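You operate a simulated robot arm through the tools that you are given. There is no shell and no other tool. Be economical: measure what you need, move in short steps, check, and stop when the job is done.

The job below is to be done with a simulated two-armed robot. You get a single attempt, and the scene is never put back.

## Task
Pick up the grey holder with one hand, pass it to the other hand and put it on the shelf of the wooden table. Set down upright: grey holder.
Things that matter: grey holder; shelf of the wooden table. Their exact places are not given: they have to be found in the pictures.

It is judged by the outcome, as a careful person would: the job done as asked, and still so three seconds after it is handed in. It fails if anything else is knocked over, pushed out of place, dropped, spilled or broken.

## Robot
Two 7-joint arms with two-finger parallel grippers on one trunk, on a base that drives. Base frame: it is fixed to the floor where the robot stands at the start and does not move with it; the origin is under the middle of the robot, x ahead of it, y to its left, z up. Units: cm, rad, N and s.
The left shoulder is at the start at [6.6, 17.4, 120.9], the right one opposite. With the tool pointing down near the work surface each hand reaches from about 22 to 70 cm from the robot's upright axis, wherever it stands, measured 20 degrees to its own side. Places, roughly: shelf of the wooden table [270, -380, 40]. Payload 3.6 kg a hand.
The tool frame of a hand sits at the grasp point between the pads (the TCP): z along the fingers, y along the line on which they close. The tips reach 3 cm beyond it. Largest opening 11 cm; finger width 2, thickness 1; the body of the gripper, 4.8 by 11.2 cm, starts 5.5 cm behind the TCP.
Orientation is that of the tool frame in the base frame, as a unit quaternion [x, y, z, w]. With the fingers straight down and closing along the base's y, the tool's x points along the base's -x, its y along +y and its z along -z.

## Interface
- The arms move only by the tool arm_command. It takes "left_targets", "right_targets" or both (then of equal length, played together; a hand with none holds still); each is a list of rows, each a list of 7 numbers: the shift along the tool's x, y, z in cm, then the turn, a rotation vector about the tool's x, y, z in rad, then the finger opening in cm, from 0 to 11. In form: [[dx, dy, dz, wx, wy, wz, hand], ...]. A call has 1 to 12 rows; each row shifts and turns the commanded pose from where the row before left it, along the tool's axes as they then stand. Each row takes 0.2 s and may step no farther than 5 cm and 0.15 rad from the row before; otherwise, or with a gripper value out of range, the whole call is refused. A pose out of reach is approached as far as the arm can. The call stops where the force on the tool passes 40 N (or 10 N more than at its start, if that is more) or the arm is blocked; 0.2 s more then pass. The fingers move at their own pace (about 15.3 cm/s each) and stop on an object; they squeeze with about 37 N. The grip force told is the motor's: it shows also when the fingers shut on nothing. Time passes only in rows, and 0.2 s behind the last, so rows that do not move let the fingers close. The reply holds the time, the measured pose of the TCP, the force on the tool along the base axes, the opening and the grip force, in the units named above and with some noise, with the torque about the TCP (base axes, N m) and any sound that the robot's microphone picked up, and new pictures: "show" is both (left out), scene, wrist or none (wrist: the cameras of the hands that moved).
- Cameras (640 x 400 px; columns grow to the right, rows downward): "scene" is now at [15.48, -3.92, 139.26]; the picture's right is [-0.45, -0.89, 0.00], its down [-0.45, 0.23, -0.86] and it looks along [0.77, -0.39, -0.51] (base axes); focal length 258 px, centre (320, 200). "left" rides on the left gripper at [7.2, -1.7, -10.3] in its tool frame; the picture's right is [0.23, 0.97, 0.00], its down [-0.76, 0.18, -0.62] and it looks along [-0.61, 0.14, 0.78] (tool axes); focal length 222 px, centre (320, 200). "right" rides on the right gripper at [7.2, 1.7, -10.3] in its tool frame; the picture's right is [-0.23, 0.97, 0.00], its down [-0.76, -0.18, -0.62] and it looks along [-0.61, -0.14, 0.78] (tool axes); focal length 222 px, centre (320, 200).
- lift_body(by): slides the trunk up (or, below 0, down) by that many cm; the arms and the scene camera ride with it, the base frame stays. It gives what a move gives, with no picture.
- base_move(legs): drives the robot by 1 to 6 legs, each [ahead, left, turn to the left] in cm, cm and rad, along the robot's own axes; the way and the turn of a leg run together, so that a leg with both is an arc; at most 150 cm and 3.142 rad a leg. The arms and the cameras ride along, it lands a little off, and it stops where it bumps. It gives what a move gives, and a new picture of the scene camera.
- aim_head(pan, tilt): turns the head with the scene camera to pan (to the left, within 1.501 rad either way) and tilt (down, from -0.506 to 1.204), counted from straight ahead of the robot. It gives what a move gives, and a new picture of the scene camera.
- measure_at(camera, pixels): for up to 12 pixels [column, row] of the newest picture of that camera ("zoom" is the newest enlarged one), the place [x, y, z] in the base frame of the surface seen there, good to about 0.3 cm, but the place of the scene camera against the robot may be out by one fixed shift of up to 1.2 cm in any direction. It takes no simulated time.
- zoom(camera, box): a new picture of the part [left, top, right, bottom] of that camera's present view, enlarged. It takes no simulated time.
- hand_in(): hands the job in; it is judged then, once.

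Go step by step. Measure first, check grasps and placings, and put right what went wrong. The budget is 80 turns and 260 pictures, counting those below and the enlarged ones. Unless the task says otherwise, let go and move clear before handing in, and close with one line.

The tools are called after "Call:" as name(argument=value, ...) on one line, values as JSON. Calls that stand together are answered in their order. arm_command: Moves the arms, as the interface text tells. Its arguments: {"type":"object","properties":{"left_targets":{"type":"array","items":{"type":"array","items":{"type":"number"}}},"right_targets":{"type":"array","items":{"type":"array","items":{"type":"number"}}},"show":{"type":"string","enum":["both","scene","wrist","none"]}},"required":[]} The other tools are called the same way: lift_body (by) slides the trunk up or down; base_move (legs) drives the base; aim_head (pan, tilt) turns the head that bears the scene camera; measure_at (camera, pixels) gives the place of the surface under pixels of a picture; zoom (camera, box) takes an enlarged picture of a part of a camera's view; hand_in () hands the job in.

At the start:

```text
time: 0.0
left_tcp_pos: [46.62, 2.41, 125.14]
left_tool_rot: [-0.001, 1.0, 0.001, 0.0]
left_wrist_force: [-0.5, -0.3, 0.2]
left_moment: [-0.06, 0.0, 0.02]
left_opening: 11.0
left_grasp_force: 0.1
right_tcp_pos: [41.5, -39.0, 110.31]
right_tool_rot: [0.0, 1.0, 0.0, 0.001]
right_wrist_force: [0.7, -0.6, -0.4]
right_moment: [0.03, 0.04, -0.02]
right_opening: 11.0
right_grasp_force: 0.1
trunk travel left (down, up): [-32.5, 43.8]
robot x, y, heading: [-0.04, -0.12, 0.003]
head pan, tilt: [-0.471, 0.531]
```

scene: 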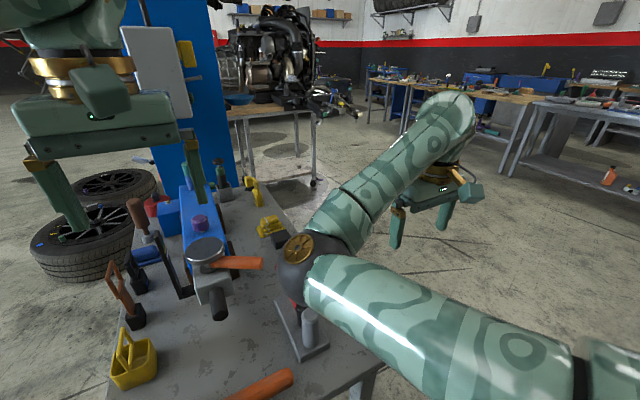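
right: 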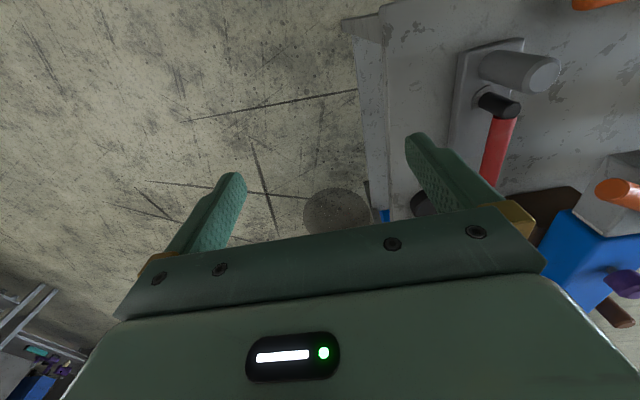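
left: 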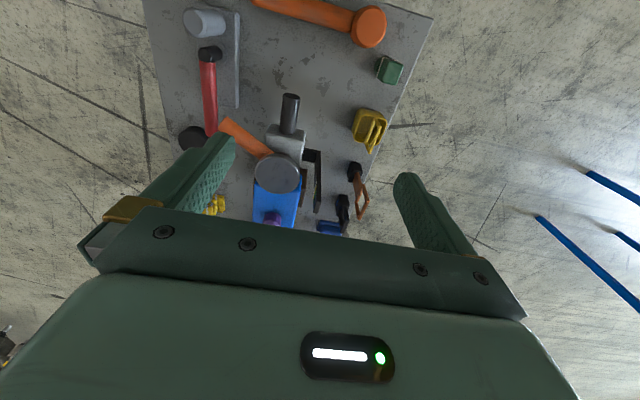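

The grey plate with a short post near pixel (305,335) in the scene is likely the grey holder. I'll zoom in on it in the wrist and scene views and measure it.

Call:
zoom(camera="scene", box=[220, 240, 400, 400])

Call:
zoom(camera="left", box=[140, 0, 440, 240])

Call:
zoom(camera="right", box=[400, 0, 640, 220])

Call:
measure_at(camera="left", pixels=[[199, 24], [238, 60], [238, 15], [209, 90], [290, 110], [305, 140], [370, 25], [200, 60], [260, 80], [160, 60], [175, 135], [270, 10]])

Call:
measure_at(camera="right", pixels=[[540, 75], [500, 65], [465, 60], [515, 42], [455, 130], [420, 100], [495, 150], [500, 105], [480, 98], [590, 100], [430, 205], [620, 190]])

```text
2.50 times, centred on (310, 320) of scene
```

zoom: 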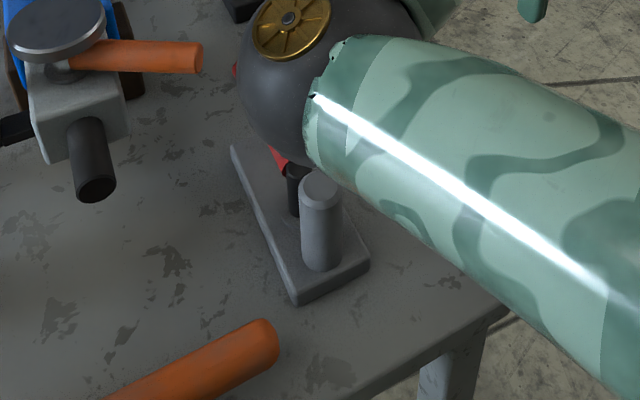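

```text
1.67 times, centred on (290, 120) of left
```

zoom: 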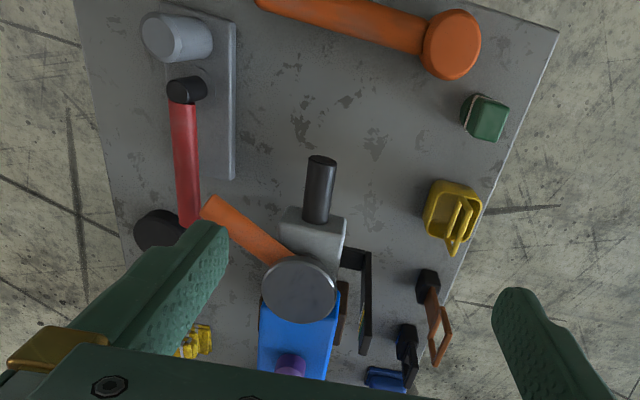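

```text
1.82 times, centred on (520, 110) of right
```

zoom: 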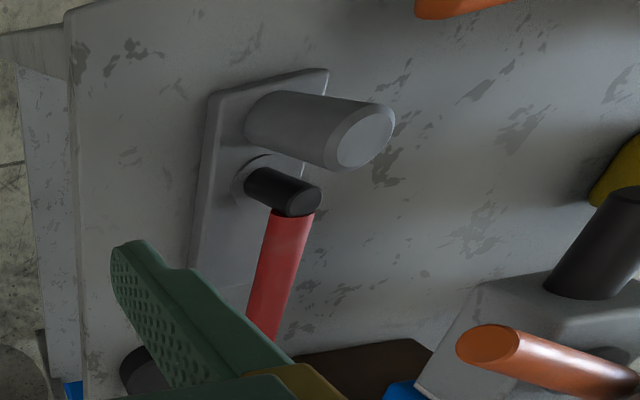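

```text
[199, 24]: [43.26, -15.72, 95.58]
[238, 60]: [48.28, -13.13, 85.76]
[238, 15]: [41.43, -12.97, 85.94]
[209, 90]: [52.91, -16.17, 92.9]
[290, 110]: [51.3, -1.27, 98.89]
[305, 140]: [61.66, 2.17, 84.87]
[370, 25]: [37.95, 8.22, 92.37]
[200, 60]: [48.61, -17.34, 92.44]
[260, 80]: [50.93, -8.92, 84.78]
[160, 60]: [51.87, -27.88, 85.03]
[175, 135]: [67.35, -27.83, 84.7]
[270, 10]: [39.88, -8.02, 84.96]
```

```text
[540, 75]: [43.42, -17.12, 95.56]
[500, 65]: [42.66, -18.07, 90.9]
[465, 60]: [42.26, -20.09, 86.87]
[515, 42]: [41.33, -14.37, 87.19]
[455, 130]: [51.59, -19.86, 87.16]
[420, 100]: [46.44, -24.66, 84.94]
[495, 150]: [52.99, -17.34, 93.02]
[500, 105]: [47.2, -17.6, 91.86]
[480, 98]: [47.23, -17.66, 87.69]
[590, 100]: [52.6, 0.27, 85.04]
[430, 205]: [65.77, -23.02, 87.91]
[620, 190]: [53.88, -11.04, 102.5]
```

The candidate is a grey plate with a post at about (43,-17), table top z≈85, and something red/black sits beside or in it. I'll pull the right hand back to see that better.

Call:
arm_command(right_targets=[[3, -1, 0, 0, 0, 0, 11], [3, -1, 0, 0, 0, 0, 11], [3, -1, 0, 0, 0, 0, 11], [3, -1, 0, 0, 0, 0, 11]])

Call:
zoom(camera="right", box=[380, 40, 640, 280])

```text
time: 1.0
left_tcp_pos: [46.62, 2.3, 125.16]
left_tool_rot: [-0.001, 1.0, -0.001, 0.0]
left_wrist_force: [0.5, -1.3, -0.7]
left_moment: [0.03, 0.0, 0.02]
left_opening: 11.01
left_grasp_force: 0.1
right_tcp_pos: [29.45, -43.2, 110.35]
right_tool_rot: [0.0, 1.0, 0.0, -0.001]
right_wrist_force: [0.7, -0.5, -0.3]
right_moment: [0.0, 0.01, -0.02]
right_opening: 11.01
right_grasp_force: 0.0
trunk travel left (down, up): [-32.5, 43.8]
robot x, y, heading: [0.23, -0.18, -0.001]
head pan, tilt: [-0.471, 0.531]
```

scene: 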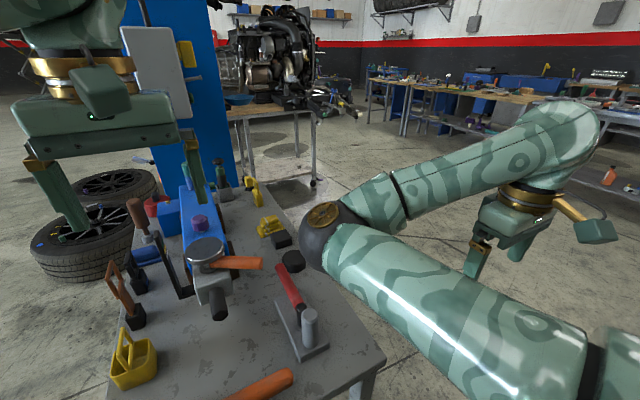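
right: 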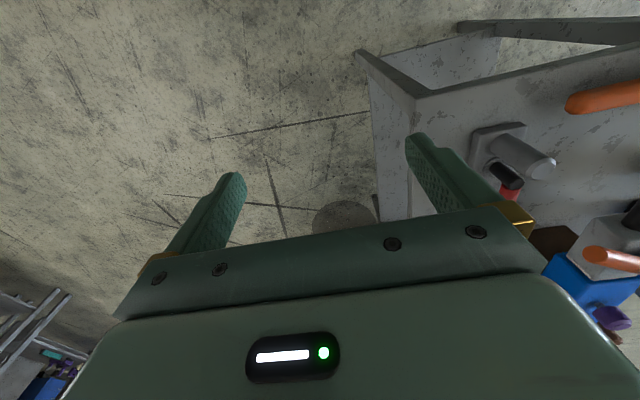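

```text
1.67 times, centred on (510, 160) of right
```

zoom: 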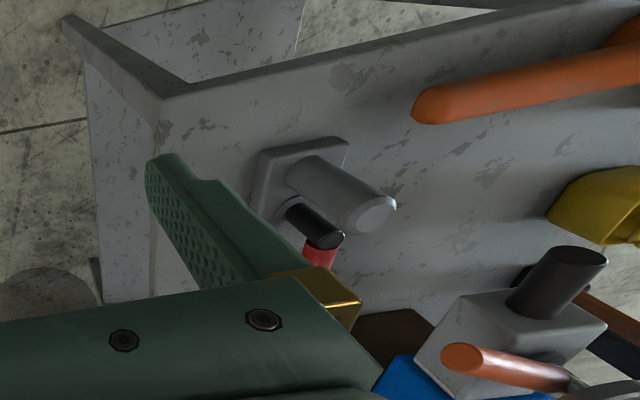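

Call:
zoom(camera="scene", box=[240, 220, 400, 380])

Call:
zoom(camera="left", box=[150, 0, 290, 150])

Call:
zoom(camera="scene", box=[350, 30, 640, 220])

Call:
measure_at(camera="scene", pixels=[[310, 315], [309, 335], [302, 361], [328, 346], [276, 300], [290, 285], [302, 310], [280, 270], [292, 262], [285, 325], [325, 330], [310, 355]])

```text
2.50 times, centred on (320, 300) of scene
```

zoom: 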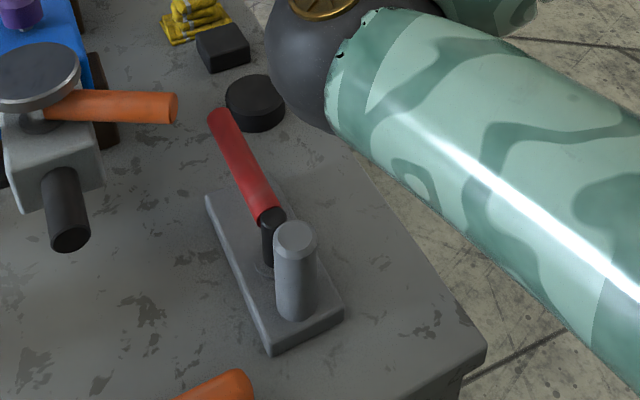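

```text
2.67 times, centred on (220, 75) of left
```

zoom: 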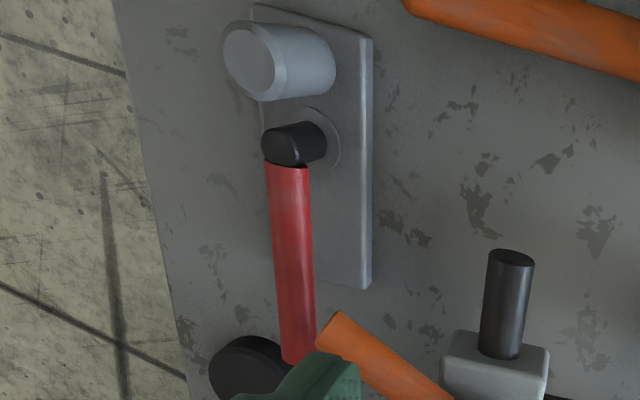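

```text
2.11 times, centred on (495, 125) of scene
```

zoom: 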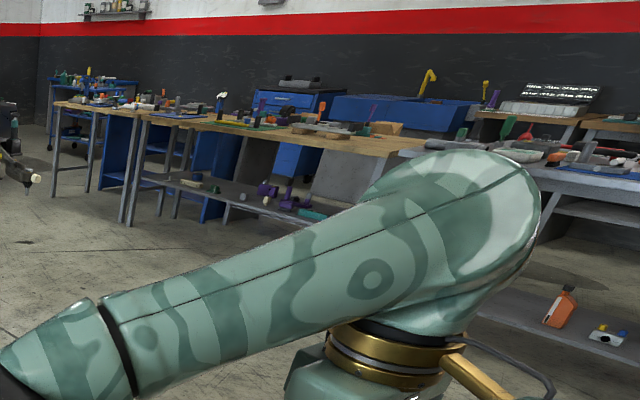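

```text
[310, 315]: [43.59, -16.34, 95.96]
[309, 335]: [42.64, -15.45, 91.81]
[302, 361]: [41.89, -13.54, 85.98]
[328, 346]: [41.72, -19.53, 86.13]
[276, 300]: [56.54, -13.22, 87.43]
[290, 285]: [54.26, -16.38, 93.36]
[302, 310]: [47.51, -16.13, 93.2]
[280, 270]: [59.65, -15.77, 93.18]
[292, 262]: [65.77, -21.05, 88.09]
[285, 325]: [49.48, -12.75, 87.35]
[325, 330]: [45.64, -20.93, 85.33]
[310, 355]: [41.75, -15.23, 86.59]
```

The plate is about x 41.5–57, y −13 to −20, with a post at the near end and a red handle at z≈93 above it. I'll measure the gripper's camera housing to know what clearances a top grasp across the plate has, and look toward the shelf.

Call:
measure_at(camera="scene", pixels=[[90, 75], [82, 115], [105, 119], [128, 112], [125, 80], [100, 95], [60, 125], [150, 125], [75, 228], [40, 170]])

Call:
zoom(camera="scene", box=[0, 0, 240, 240])

Call:
aim_head(pan=-0.95, tilt=0.3)

Call:
zoom(camera="scene", box=[140, 40, 460, 240])

```text
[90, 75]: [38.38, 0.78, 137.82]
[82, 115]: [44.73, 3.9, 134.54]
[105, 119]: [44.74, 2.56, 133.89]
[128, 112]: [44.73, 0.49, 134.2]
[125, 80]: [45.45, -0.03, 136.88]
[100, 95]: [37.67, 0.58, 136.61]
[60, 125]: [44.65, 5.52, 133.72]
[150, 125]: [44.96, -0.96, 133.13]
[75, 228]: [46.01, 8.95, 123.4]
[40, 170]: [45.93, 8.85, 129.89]
```

```text
1.67 times, centred on (120, 120) of scene
```

zoom: 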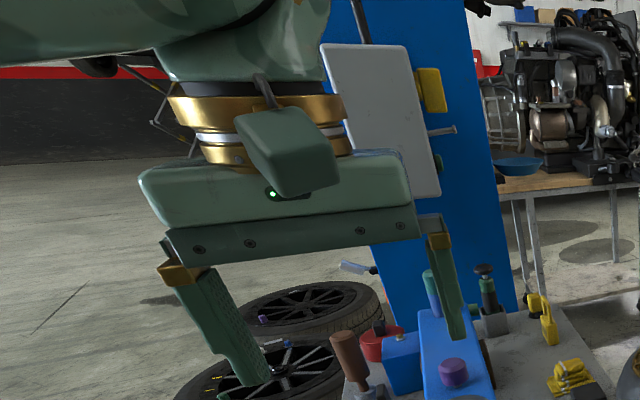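

```text
time: 1.9
left_tcp_pos: [46.66, 2.42, 125.05]
left_tool_rot: [-0.001, 1.0, 0.0, 0.0]
left_wrist_force: [0.2, -0.2, -0.9]
left_moment: [0.01, 0.02, -0.03]
left_opening: 11.0
left_grasp_force: 0.0
right_tcp_pos: [29.57, -43.27, 110.44]
right_tool_rot: [0.0, 1.0, 0.0, -0.001]
right_wrist_force: [-0.9, -0.7, -0.5]
right_moment: [0.02, 0.03, 0.0]
right_opening: 11.01
right_grasp_force: 0.1
trunk travel left (down, up): [-32.5, 43.8]
robot x, y, heading: [0.25, -0.01, -0.002]
head pan, tilt: [-0.949, 0.3]
```

scene: 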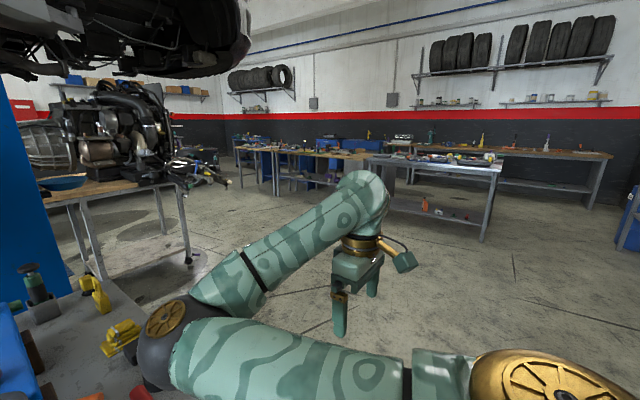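

```text
2.00 times, centred on (300, 140) of scene
```

zoom: 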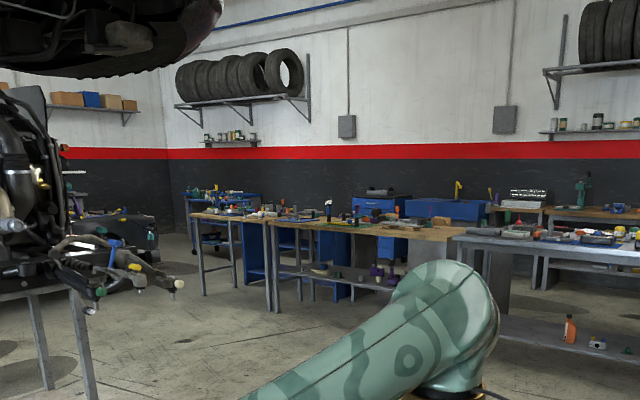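

The table straight along the head's axis (columns 275–390) has a wooden top and a lower shelf with items. I'll measure it and inspect it closer.

Call:
measure_at(camera="scene", pixels=[[282, 152], [300, 154], [330, 157], [360, 157], [290, 174], [300, 176], [310, 175], [325, 179], [332, 181], [312, 172], [390, 207], [400, 160]])

Call:
zoom(camera="scene", box=[225, 130, 385, 230])

```text
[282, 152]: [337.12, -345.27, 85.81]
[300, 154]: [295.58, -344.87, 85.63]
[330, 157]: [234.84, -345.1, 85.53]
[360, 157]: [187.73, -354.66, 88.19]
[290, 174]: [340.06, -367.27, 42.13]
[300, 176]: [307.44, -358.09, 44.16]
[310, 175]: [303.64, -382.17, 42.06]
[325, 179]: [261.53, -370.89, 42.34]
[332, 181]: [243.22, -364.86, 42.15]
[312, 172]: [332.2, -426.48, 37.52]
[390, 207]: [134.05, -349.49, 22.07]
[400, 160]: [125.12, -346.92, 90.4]
```

```text
4.00 times, centred on (305, 180) of scene
```

zoom: 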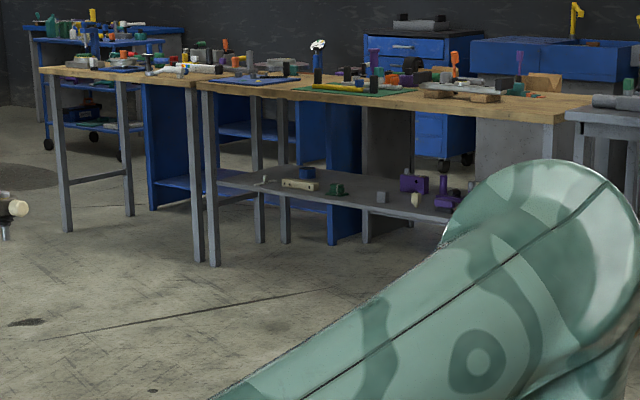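

The shelf is at z≈42, y from about −358 back, x 200–330, with free room between items. Now back to the bench to measure the vise handle near the grasp spot.

Call:
aim_head(pan=-0.35, tilt=0.75)

Call:
zoom(camera="scene", box=[200, 100, 420, 300])

Call:
measure_at(camera="left", pixels=[[224, 122], [235, 130], [245, 138], [260, 150], [277, 172], [290, 100], [285, 140], [240, 128], [219, 128], [212, 130], [205, 55], [236, 106]])

```text
time: 2.9
left_tcp_pos: [46.67, 2.43, 125.17]
left_tool_rot: [-0.001, 1.0, -0.001, 0.0]
left_wrist_force: [-0.3, -0.5, -0.4]
left_moment: [0.02, 0.0, -0.05]
left_opening: 11.0
left_grasp_force: 0.0
right_tcp_pos: [29.63, -43.17, 110.33]
right_tool_rot: [-0.001, 1.0, 0.0, 0.0]
right_wrist_force: [-0.3, 0.2, 0.2]
right_moment: [-0.03, 0.01, -0.03]
right_opening: 11.0
right_grasp_force: 0.0
trunk travel left (down, up): [-32.5, 43.8]
robot x, y, heading: [0.4, 0.53, -0.002]
head pan, tilt: [-0.351, 0.75]
```

scene: 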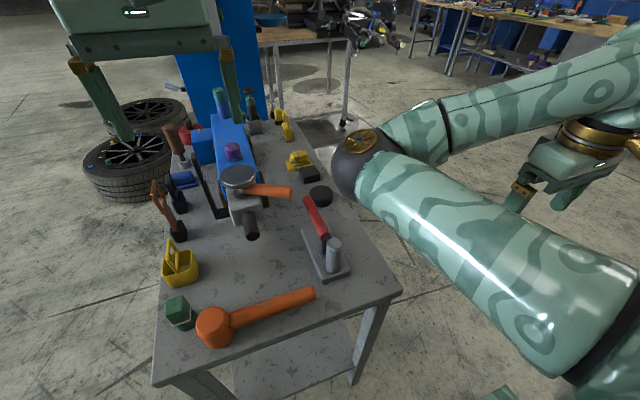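

```text
2.00 times, centred on (310, 200) of scene
```

zoom: 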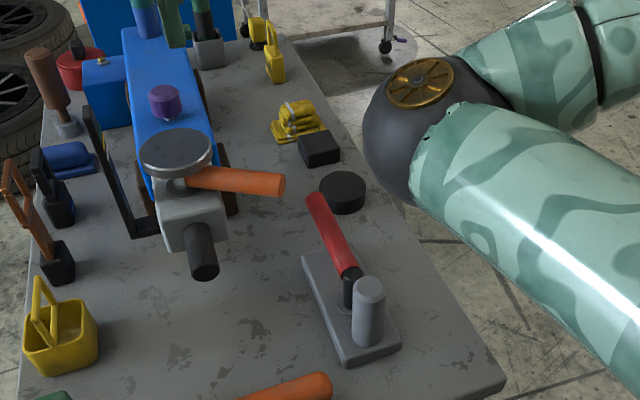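

```text
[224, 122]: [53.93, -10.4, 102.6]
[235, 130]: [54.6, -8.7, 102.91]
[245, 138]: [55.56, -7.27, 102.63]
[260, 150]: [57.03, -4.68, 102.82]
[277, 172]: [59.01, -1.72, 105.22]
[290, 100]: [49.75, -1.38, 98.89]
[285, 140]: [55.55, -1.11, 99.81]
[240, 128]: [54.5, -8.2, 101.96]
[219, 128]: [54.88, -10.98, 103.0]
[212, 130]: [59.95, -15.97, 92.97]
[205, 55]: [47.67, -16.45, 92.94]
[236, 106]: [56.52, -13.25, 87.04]
```

The vise handle ends at (54,−11.3,102.6); grasping the plate from above at x≈49 clears it and the post. I'll check elbow heights before moving the right hand over.

Call:
measure_at(camera="scene", pixels=[[360, 150], [350, 175], [370, 200], [440, 250], [520, 280], [430, 120], [333, 242], [345, 262], [330, 268], [315, 205]])

Call:
arm_command(right_targets=[[-3, 3.5, 0, 0, 0, 0, 10], [-3, 3.5, 0, 0, 0, 0, 10], [-3, 3.5, 0, 0, 0, 0, 10], [-3, 3.5, 0, 0, 0, 0, 10], [-3, 3.5, 0, 0, 0, 0, 10], [-2, 3.5, 0, 0, 0, 0, 10], [-1.5, 3, 0, 0, 0, 0, 10], [-1, 2.5, 0, 0, 0, 0, 10]])

```text
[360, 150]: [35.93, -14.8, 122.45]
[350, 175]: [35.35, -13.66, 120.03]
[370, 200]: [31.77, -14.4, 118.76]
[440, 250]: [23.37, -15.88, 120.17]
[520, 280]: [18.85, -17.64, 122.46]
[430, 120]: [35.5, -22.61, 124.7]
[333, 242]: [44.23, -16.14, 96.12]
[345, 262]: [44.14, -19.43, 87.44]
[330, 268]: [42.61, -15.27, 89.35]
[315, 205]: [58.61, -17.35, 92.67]
```

```text
time: 4.7
left_tcp_pos: [46.55, 2.49, 125.13]
left_tool_rot: [-0.001, 1.0, 0.0, 0.0]
left_wrist_force: [0.5, -0.2, -1.1]
left_moment: [0.01, -0.02, -0.01]
left_opening: 10.98
left_grasp_force: 0.1
right_tcp_pos: [47.35, -37.04, 113.56]
right_tool_rot: [0.0, 1.0, -0.001, -0.001]
right_wrist_force: [-0.5, -0.3, -0.6]
right_moment: [0.01, -0.01, -0.01]
right_opening: 10.02
right_grasp_force: 0.1
right hand out of reach, approached as far as the arm can: row 2, 3, 4, 5, 6, 7, 8
trunk travel left (down, up): [-32.5, 43.8]
robot x, y, heading: [0.05, 0.34, 0.001]
head pan, tilt: [-0.351, 0.75]
```

scene: 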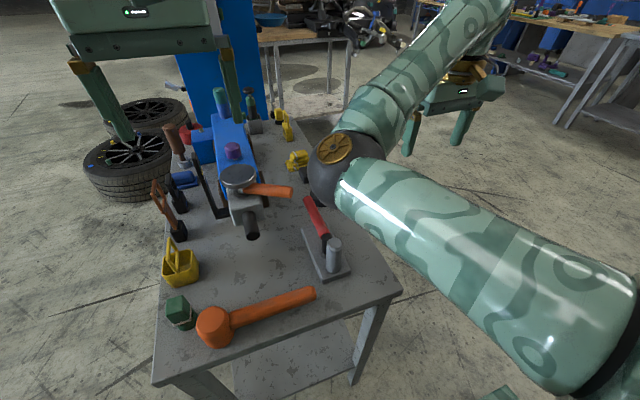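
right: 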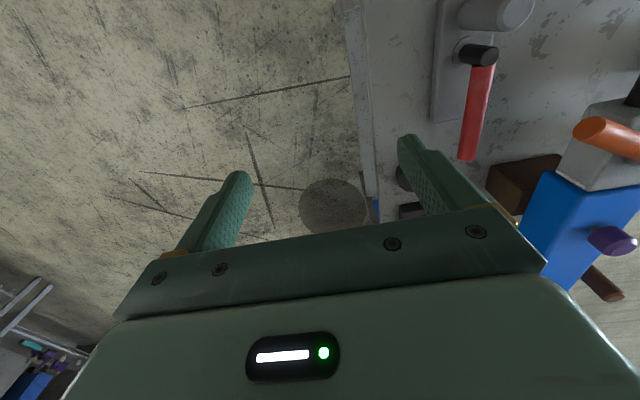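

The right arm cannot come inward this high (TCP only ~10 below its shoulder). I'll raise the trunk so the hand can work lower relative to the shoulder.

Call:
lift_body(by=15)

Call:
arm_command(right_targets=[[0, 0, 3, 0, 0, 0, 10], [0, 0, 3, 0, 0, 0, 10], [0, 0, 3, 0, 0, 0, 10], [0, 0, 3, 0, 0, 0, 10], [0, 0, 3, 0, 0, 0, 10]], show="scene")

```text
time: 6.5
left_tcp_pos: [46.78, 2.46, 140.15]
left_tool_rot: [-0.001, 1.0, 0.001, 0.0]
left_wrist_force: [0.1, -0.2, -0.1]
left_moment: [0.0, 0.02, -0.04]
left_opening: 11.01
left_grasp_force: 0.1
right_tcp_pos: [47.18, -37.16, 128.45]
right_tool_rot: [-0.001, 1.0, 0.0, -0.002]
right_wrist_force: [-0.1, -0.5, 0.3]
right_moment: [-0.02, 0.0, 0.01]
right_opening: 9.97
right_grasp_force: 0.0
trunk travel left (down, up): [-47.5, 28.8]
robot x, y, heading: [-0.13, -0.1, -0.001]
head pan, tilt: [-0.351, 0.75]
```

```text
time: 7.7
left_tcp_pos: [46.67, 2.4, 140.06]
left_tool_rot: [-0.001, 1.0, -0.001, 0.0]
left_wrist_force: [-0.3, -0.2, -0.5]
left_moment: [0.01, -0.01, -0.03]
left_opening: 11.01
left_grasp_force: 0.0
right_tcp_pos: [47.21, -37.1, 113.31]
right_tool_rot: [-0.001, 1.0, 0.0, 0.0]
right_wrist_force: [0.2, 0.1, -0.1]
right_moment: [0.04, -0.01, -0.01]
right_opening: 9.98
right_grasp_force: 0.1
trunk travel left (down, up): [-47.5, 28.8]
robot x, y, heading: [-0.09, 0.27, 0.001]
head pan, tilt: [-0.351, 0.75]
```

scene: 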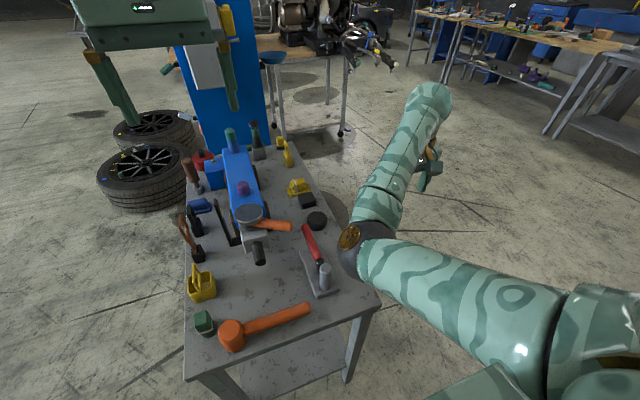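

Commands are tracked again. I'll move the right hand inward toward y≈−17 at z≈113.

Call:
arm_command(right_targets=[[0, 3, 0, 0, 0, 0, 10], [0, 3, 0, 0, 0, 0, 10], [0, 3, 0, 0, 0, 0, 10], [0, 3, 0, 0, 0, 0, 10], [-1, 3, 0, 0, 0, 0, 10], [-0.8, 3, 0, 0, 0, 0, 10], [0, 2.4, 0, 0, 0, 0, 10]])

```text
time: 9.3
left_tcp_pos: [46.67, 2.39, 140.15]
left_tool_rot: [-0.001, 1.0, 0.0, -0.001]
left_wrist_force: [-0.9, -0.6, -0.5]
left_moment: [0.02, 0.02, 0.0]
left_opening: 11.0
left_grasp_force: 0.2
right_tcp_pos: [47.66, -31.18, 113.34]
right_tool_rot: [0.0, 1.0, 0.0, 0.0]
right_wrist_force: [0.2, -0.1, -0.2]
right_moment: [0.04, 0.02, 0.02]
right_opening: 9.98
right_grasp_force: 0.0
right hand out of reach, approached as far as the arm can: row 2, 3, 4, 5, 6, 7
trunk travel left (down, up): [-47.5, 28.8]
robot x, y, heading: [-0.2, -0.08, 0.006]
head pan, tilt: [-0.351, 0.75]
```

scene: 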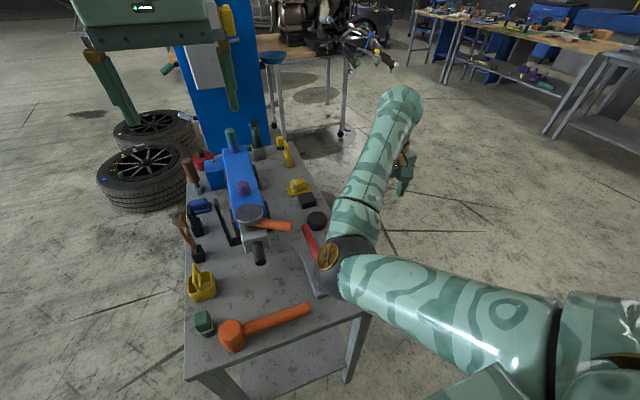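
right: 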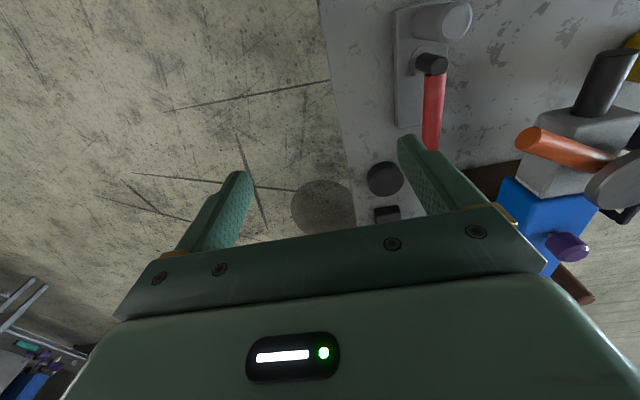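

The right arm's elbow is folded inward and limits it; the left arm is better placed. I'll swing the right hand out, then shift the base right so the left hand can pick.

Call:
arm_command(right_targets=[[2, -4, 0, 0, 0, 0, 10], [2, -4, 0, 0, 0, 0, 10], [2, -4, 0, 0, 0, 0, 10], [2, -4, 0, 0, 0, 0, 10], [2, -4, 0, 0, 0, 0, 10]], show="none")

Call:
base_move(legs=[[0, -14, 0]])

```text
time: 10.5
left_tcp_pos: [46.72, 2.25, 140.21]
left_tool_rot: [-0.002, 1.0, -0.001, 0.0]
left_wrist_force: [0.1, 0.5, 0.6]
left_moment: [0.03, 0.03, -0.02]
left_opening: 10.99
left_grasp_force: 0.0
right_tcp_pos: [37.68, -51.25, 113.5]
right_tool_rot: [0.0, 1.0, 0.001, 0.0]
right_wrist_force: [0.5, 0.0, 0.4]
right_moment: [0.03, -0.05, 0.01]
right_opening: 10.01
right_grasp_force: 0.0
trunk travel left (down, up): [-47.5, 28.8]
robot x, y, heading: [-0.19, 0.51, -0.0]
head pan, tilt: [-0.351, 0.75]
```

```text
time: 11.8
left_tcp_pos: [46.74, -11.69, 140.12]
left_tool_rot: [0.0, 1.0, 0.0, 0.0]
left_wrist_force: [-1.3, 0.4, -0.1]
left_moment: [-0.01, 0.0, 0.03]
left_opening: 10.99
left_grasp_force: 0.0
right_tcp_pos: [37.7, -65.2, 113.55]
right_tool_rot: [0.0, 1.0, 0.0, 0.001]
right_wrist_force: [-0.3, -0.1, 0.2]
right_moment: [0.02, -0.02, -0.02]
right_opening: 9.98
right_grasp_force: 0.0
trunk travel left (down, up): [-47.5, 28.8]
robot x, y, heading: [-0.08, -13.74, -0.0]
head pan, tilt: [-0.351, 0.75]
```

scene: 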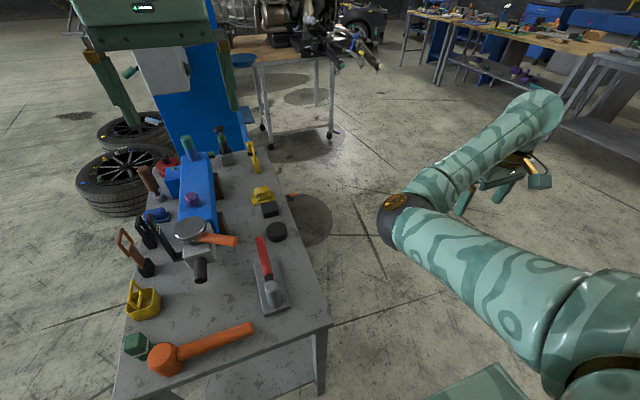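

Left hand now hangs nearly over the holder. I'll bring it to (49, −16.6) and down to z≈112.

Call:
arm_command(left_targets=[[-1, -2, 3, 0, 0, 0, 10], [-1, -2, 3, 0, 0, 0, 10], [-0.3, -0.9, 3, 0, 0, 0, 10], [0, 0, 3, 0, 0, 0, 10], [0, 0, 4, 0, 0, 0, 10], [0, 0, 4, 0, 0, 0, 10], [0, 0, 4, 0, 0, 0, 10], [0, 0, 4, 0, 0, 0, 10]])

```text
time: 13.6
left_tcp_pos: [49.14, -16.55, 111.93]
left_tool_rot: [-0.001, 1.0, 0.0, 0.0]
left_wrist_force: [-0.1, -0.2, -0.4]
left_moment: [0.01, 0.02, 0.0]
left_opening: 10.02
left_grasp_force: 0.1
right_tcp_pos: [37.74, -65.26, 113.54]
right_tool_rot: [-0.002, 1.0, 0.001, 0.0]
right_wrist_force: [-0.5, -0.2, -0.4]
right_moment: [0.0, 0.02, 0.0]
right_opening: 10.06
right_grasp_force: 0.1
trunk travel left (down, up): [-47.5, 28.8]
robot x, y, heading: [0.15, -14.16, 0.002]
head pan, tilt: [-0.351, 0.75]
```

scene: 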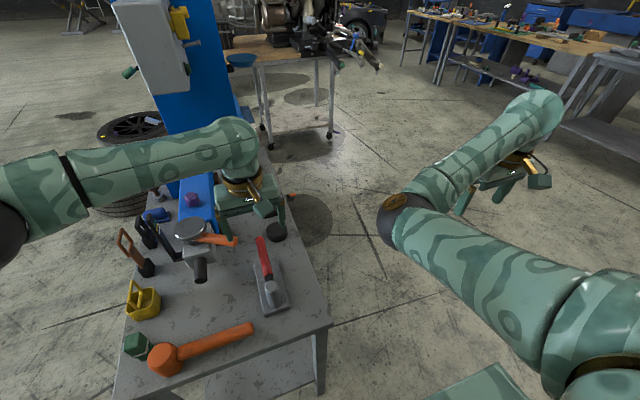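
left: 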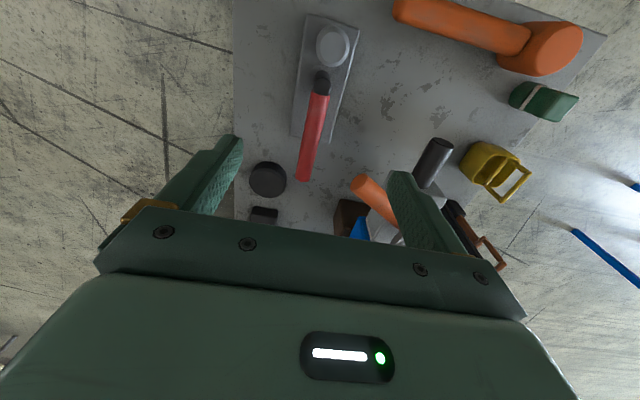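

The left hand is above the holder. I'll measure the plate edges, post and handle with the wrist camera.

Call:
zoom(camera="left", box=[240, 0, 440, 200])

Call:
measure_at(camera="left", pixels=[[301, 100], [336, 100], [304, 70], [346, 60], [330, 48], [320, 50], [345, 40], [322, 80], [315, 120], [303, 170], [358, 180], [310, 140]])

```text
2.00 times, centred on (340, 100) of left
```

zoom: 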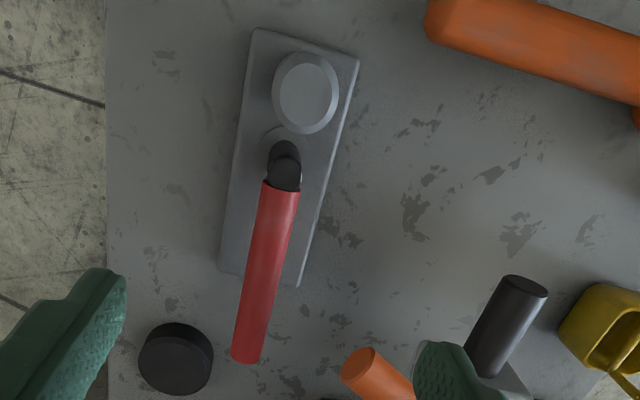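

```text
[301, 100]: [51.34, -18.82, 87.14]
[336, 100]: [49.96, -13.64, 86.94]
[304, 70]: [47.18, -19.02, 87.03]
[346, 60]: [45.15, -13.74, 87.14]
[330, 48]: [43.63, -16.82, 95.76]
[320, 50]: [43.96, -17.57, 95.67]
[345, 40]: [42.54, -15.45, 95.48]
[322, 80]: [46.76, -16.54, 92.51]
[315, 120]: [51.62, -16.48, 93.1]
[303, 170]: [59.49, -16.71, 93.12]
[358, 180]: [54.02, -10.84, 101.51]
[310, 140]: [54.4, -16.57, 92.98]
```

Plate centre line y≈−16.3, handle top z≈93.1, post x≤45.5. I'll descend at (49.2, −16.3), first to z≈96.

Call:
arm_command(left_targets=[[0, 0.25, 4, 0, 0, 0, 10], [0, 0, 4, 0, 0, 0, 10], [0, 0, 4, 0, 0, 0, 10], [0, 0, 4, 0, 0, 0, 10]])

Call:
zoom(camera="left", box=[160, 0, 480, 220])

```text
time: 14.6
left_tcp_pos: [49.11, -16.12, 96.04]
left_tool_rot: [-0.001, 1.0, -0.001, 0.0]
left_wrist_force: [0.5, 0.1, -0.1]
left_moment: [-0.02, -0.01, -0.01]
left_opening: 9.99
left_grasp_force: 0.1
right_tcp_pos: [37.81, -65.16, 113.51]
right_tool_rot: [0.0, 1.0, 0.0, 0.0]
right_wrist_force: [-0.3, 0.2, -1.5]
right_moment: [0.03, 0.03, 0.01]
right_opening: 9.99
right_grasp_force: 0.1
trunk travel left (down, up): [-47.5, 28.8]
robot x, y, heading: [0.07, -13.75, -0.002]
head pan, tilt: [-0.351, 0.75]
```

scene: 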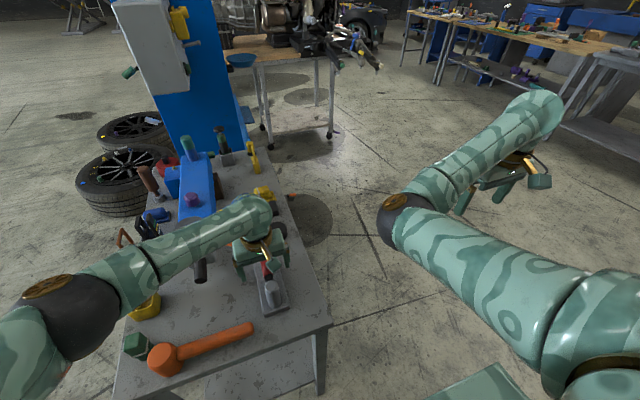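
left: 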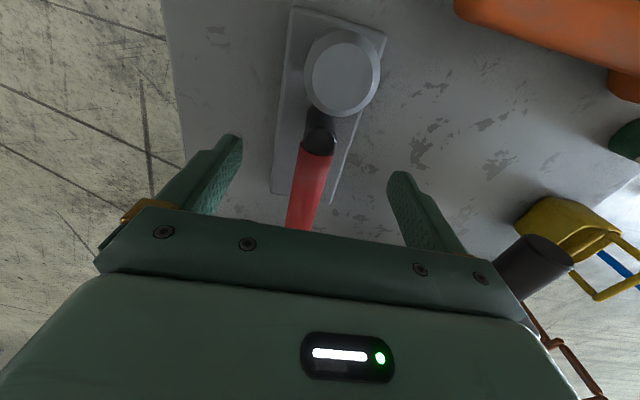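

```text
1.82 times, centred on (320, 110) of left
```

zoom: 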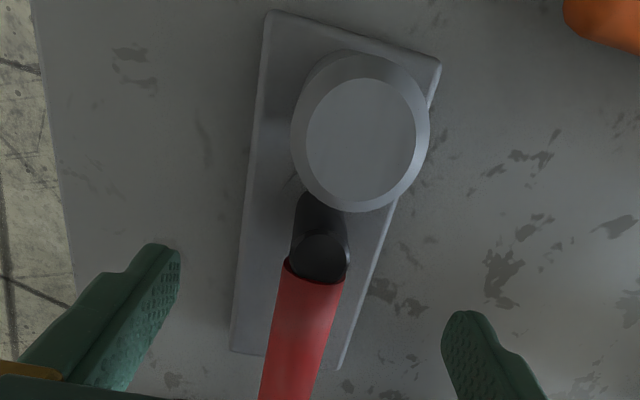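

The fingers straddle the plate. Before the last 7 cm I'll check the left forearm's height over the vise and yellow basket.

Call:
measure_at(camera="scene", pixels=[[205, 255], [180, 265], [150, 290], [110, 310], [70, 330], [230, 240], [200, 270], [145, 308], [80, 350], [120, 335], [240, 215], [170, 240]])

Call:
zoom(camera="scene", box=[80, 170, 320, 350])

```text
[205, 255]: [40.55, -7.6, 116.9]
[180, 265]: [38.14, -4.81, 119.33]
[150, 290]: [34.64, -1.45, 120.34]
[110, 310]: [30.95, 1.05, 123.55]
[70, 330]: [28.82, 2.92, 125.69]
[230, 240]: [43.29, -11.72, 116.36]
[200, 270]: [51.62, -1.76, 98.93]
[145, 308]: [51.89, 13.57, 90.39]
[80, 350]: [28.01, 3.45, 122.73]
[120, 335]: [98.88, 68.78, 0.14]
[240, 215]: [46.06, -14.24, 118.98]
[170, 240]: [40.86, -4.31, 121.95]
```

```text
2.22 times, centred on (200, 260) of scene
```

zoom: 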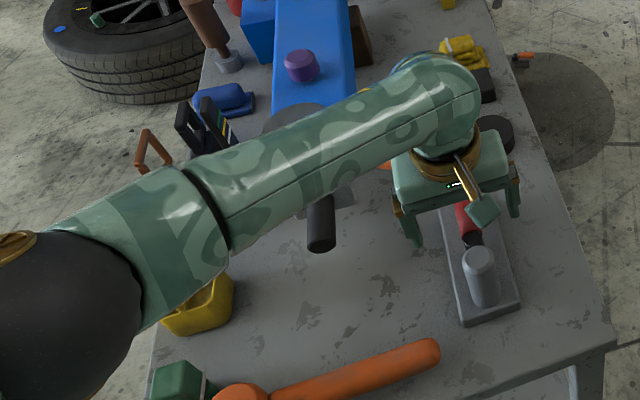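

The forearm stays well above everything. Descending slowly to z≈88.7.

Call:
arm_command(left_targets=[[0, -0.15, 2.5, 0, 0, 0, 10], [0, 0, 2.5, 0, 0, 0, 10], [0, 0, 1.5, 0, 0, 0, 10], [0, 0, 0.8, 0, 0, 0, 10]])

Call:
zoom(camera="scene", box=[200, 200, 320, 320])

```text
time: 15.6
left_tcp_pos: [48.95, -16.49, 88.89]
left_tool_rot: [0.0, 1.0, 0.0, 0.0]
left_wrist_force: [0.2, 0.4, 0.3]
left_moment: [0.04, 0.03, 0.01]
left_opening: 10.01
left_grasp_force: 0.0
right_tcp_pos: [37.52, -65.31, 113.45]
right_tool_rot: [0.001, 1.0, 0.001, 0.0]
right_wrist_force: [0.6, 0.4, -0.2]
right_moment: [-0.02, -0.06, -0.01]
right_opening: 10.02
right_grasp_force: 0.1
trunk travel left (down, up): [-47.5, 28.8]
robot x, y, heading: [0.21, -13.89, 0.002]
head pan, tilt: [-0.351, 0.75]
```

scene: 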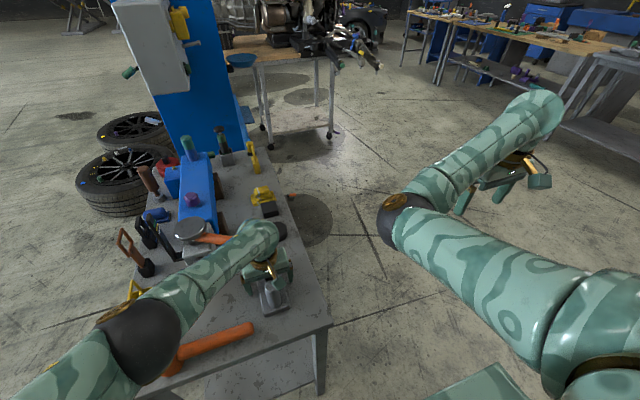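
left: 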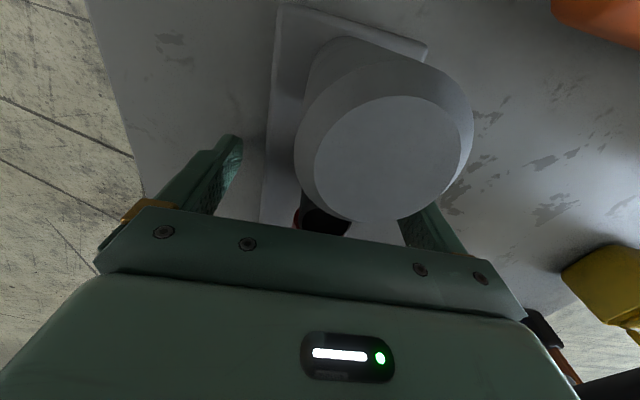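

```text
3.33 times, centred on (260, 260) of scene
```

zoom: 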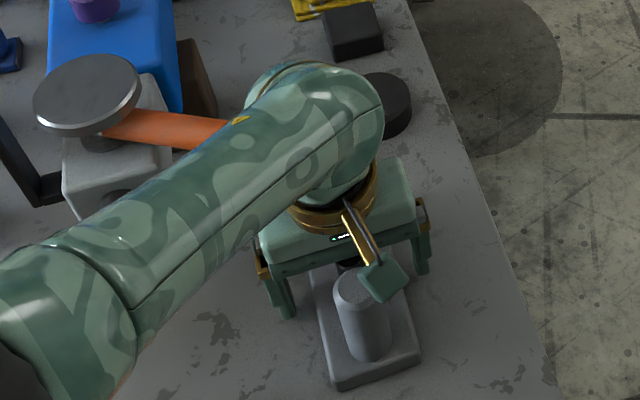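

Nothing touched. I'll go down 0.3 cm more and close across the plate.

Call:
arm_command(left_targets=[[0, 0, 0.3, 0, 0, 0, 9], [0, 0, 0, 0, 0, 0, 8], [0, 0, 0, 0, 0, 0, 7], [0, 0, 0, 0, 0, 0, 5], [0, 0, 0, 0, 0, 0, 4], [0, 0, 0, 0, 0, 0, 4]])

```text
time: 17.0
left_tcp_pos: [48.83, -16.57, 88.58]
left_tool_rot: [0.0, 1.0, 0.001, -0.001]
left_wrist_force: [0.0, -0.4, 0.3]
left_moment: [-0.16, 0.0, -0.07]
left_opening: 6.95
left_grasp_force: 36.9
right_tcp_pos: [37.65, -65.22, 113.5]
right_tool_rot: [0.0, 1.0, 0.0, 0.0]
right_wrist_force: [0.1, 0.1, 0.4]
right_moment: [0.0, 0.0, 0.0]
right_opening: 10.0
right_grasp_force: 0.2
trunk travel left (down, up): [-47.5, 28.8]
robot x, y, heading: [0.23, -14.0, 0.001]
head pan, tilt: [-0.351, 0.75]
```

scene: 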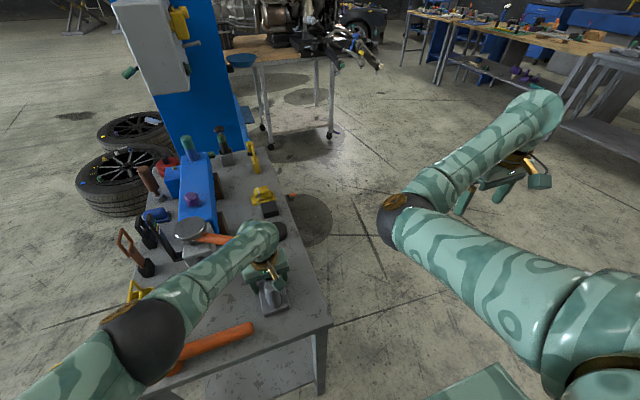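
left: 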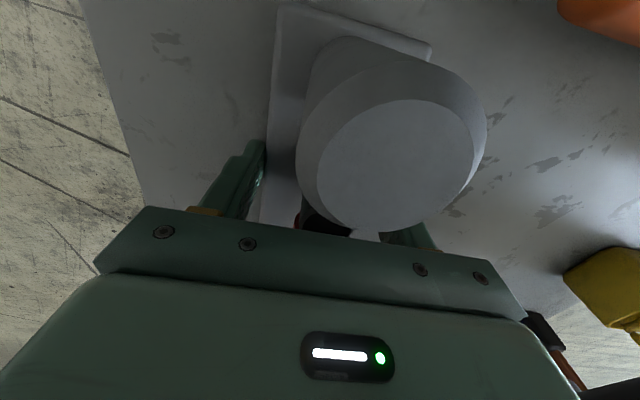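

Gripped at 6.95 cm on the plate. I'll lift gently, shifting slightly −y away from the vise handle.

Call:
arm_command(left_targets=[[0, 0, -1, 0, 0, 0, 4], [0, 0, -1, 0, 0, 0, 4], [0, -1, -1, 0, 0, 0, 4], [0, -1, -1.5, 0, 0, 0, 4]])

Call:
zoom(camera="scene", box=[200, 200, 320, 320])

```text
time: 18.0
left_tcp_pos: [49.04, -18.51, 93.02]
left_tool_rot: [0.0, 1.0, 0.0, 0.001]
left_wrist_force: [0.4, -0.3, -3.2]
left_moment: [0.01, 0.02, 0.0]
left_opening: 6.94
left_grasp_force: 37.0
right_tcp_pos: [37.58, -65.22, 113.57]
right_tool_rot: [0.0, 1.0, 0.0, 0.001]
right_wrist_force: [0.1, 0.5, -0.5]
right_moment: [0.01, 0.03, -0.02]
right_opening: 10.01
right_grasp_force: 0.1
trunk travel left (down, up): [-47.5, 28.8]
robot x, y, heading: [-0.04, -13.99, -0.005]
head pan, tilt: [-0.351, 0.75]
```

scene: 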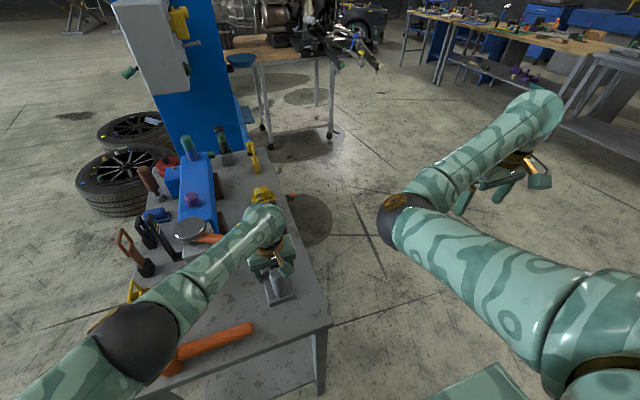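
left: 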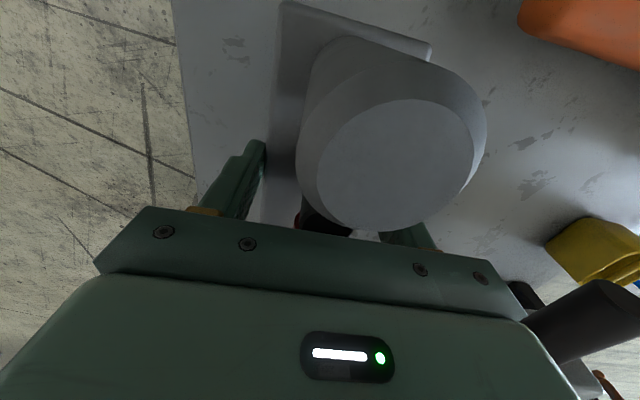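

```text
3.33 times, centred on (260, 260) of scene
```

zoom: 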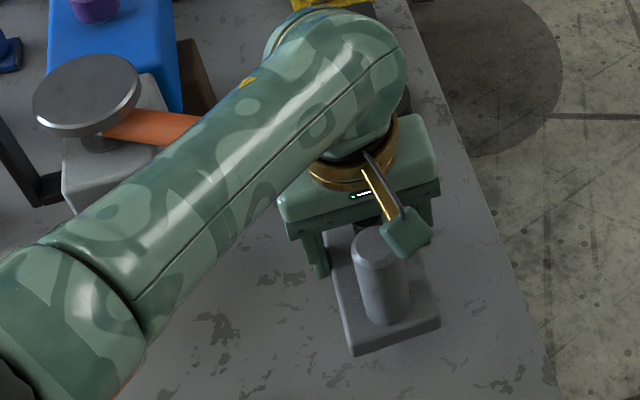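

The holder hangs level and weighs only about 0.3 kg. I'll raise it to z≈115, and look to the right side for driving room.

Call:
arm_command(left_targets=[[0, -0.5, -3, 0, 0, 0, 4], [0, -0.5, -4, 0, 0, 0, 4], [0, 0, -4, 0, 0, 0, 4], [0, 0, -4, 0, 0, 0, 4], [0, 0, -4, 0, 0, 0, 4], [0, 0, -3, 0, 0, 0, 4]])

Call:
aim_head(pan=-1.5, tilt=0.5)

```text
time: 19.4
left_tcp_pos: [49.56, -19.86, 114.61]
left_tool_rot: [0.0, 1.0, 0.0, 0.001]
left_wrist_force: [0.4, -0.3, -3.9]
left_moment: [0.05, -0.01, 0.02]
left_opening: 6.95
left_grasp_force: 37.3
left hand out of reach, approached as far as the arm can: row 6
right_tcp_pos: [37.69, -65.17, 113.52]
right_tool_rot: [-0.001, 1.0, 0.0, 0.0]
right_wrist_force: [0.5, -0.3, -0.1]
right_moment: [-0.02, -0.01, -0.04]
right_opening: 10.02
right_grasp_force: 0.0
trunk travel left (down, up): [-47.5, 28.8]
robot x, y, heading: [0.31, -14.12, 0.002]
head pan, tilt: [-0.351, 0.75]
```

scene: 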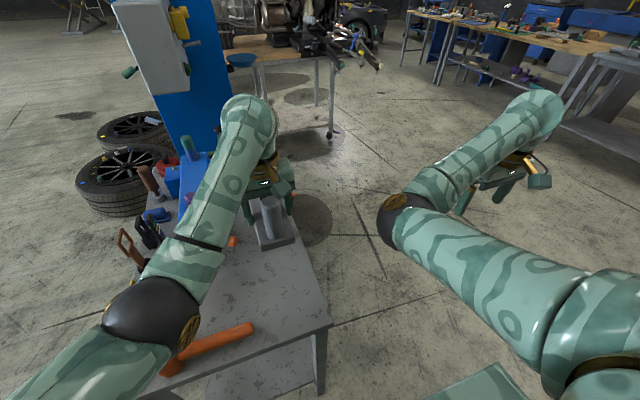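
left: 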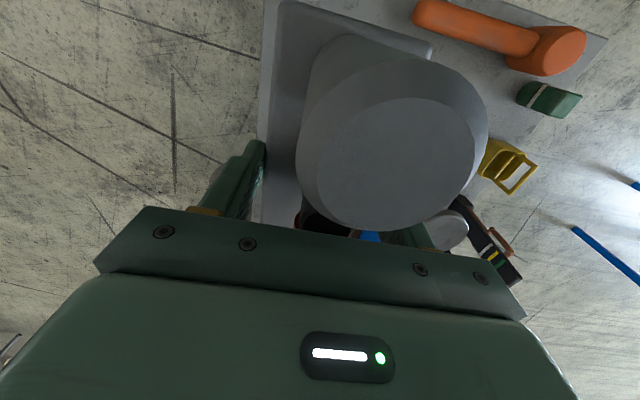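

```text
time: 20.8
left_tcp_pos: [49.5, -19.99, 114.66]
left_tool_rot: [-0.001, 1.0, 0.001, 0.0]
left_wrist_force: [-0.4, 0.7, -2.5]
left_moment: [0.0, 0.02, 0.0]
left_opening: 6.96
left_grasp_force: 37.4
right_tcp_pos: [37.72, -65.2, 113.57]
right_tool_rot: [0.0, 1.0, -0.001, 0.0]
right_wrist_force: [0.4, -0.6, 0.0]
right_moment: [0.03, -0.02, 0.01]
right_opening: 10.0
right_grasp_force: 0.0
trunk travel left (down, up): [-47.5, 28.8]
robot x, y, heading: [-0.16, -13.72, 0.0]
head pan, tilt: [-1.499, 0.499]
```

scene: 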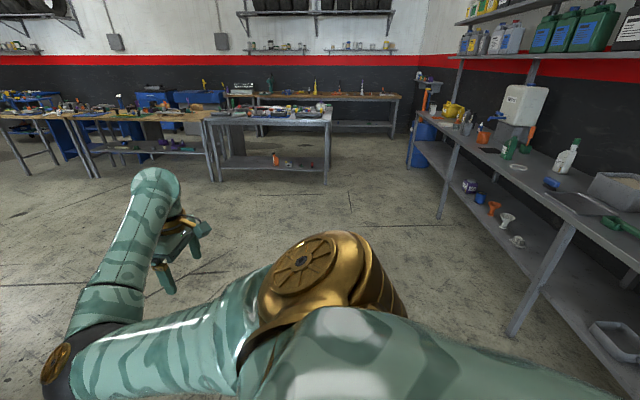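

Floor ahead (−y) is open; a bench stands on the −x side. I'll measure its distance before moving the base.

Call:
measure_at(camera="scene", pixels=[[515, 330], [560, 225], [600, 265], [440, 215], [410, 165], [520, 280], [325, 185], [215, 180], [625, 360], [95, 175]])

```text
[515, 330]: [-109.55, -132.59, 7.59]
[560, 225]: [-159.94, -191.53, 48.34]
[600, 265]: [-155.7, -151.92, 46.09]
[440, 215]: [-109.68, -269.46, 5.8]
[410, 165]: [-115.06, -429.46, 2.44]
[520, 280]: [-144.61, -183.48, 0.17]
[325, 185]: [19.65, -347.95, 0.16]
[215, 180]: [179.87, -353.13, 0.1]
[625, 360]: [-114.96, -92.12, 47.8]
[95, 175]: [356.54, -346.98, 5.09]
```

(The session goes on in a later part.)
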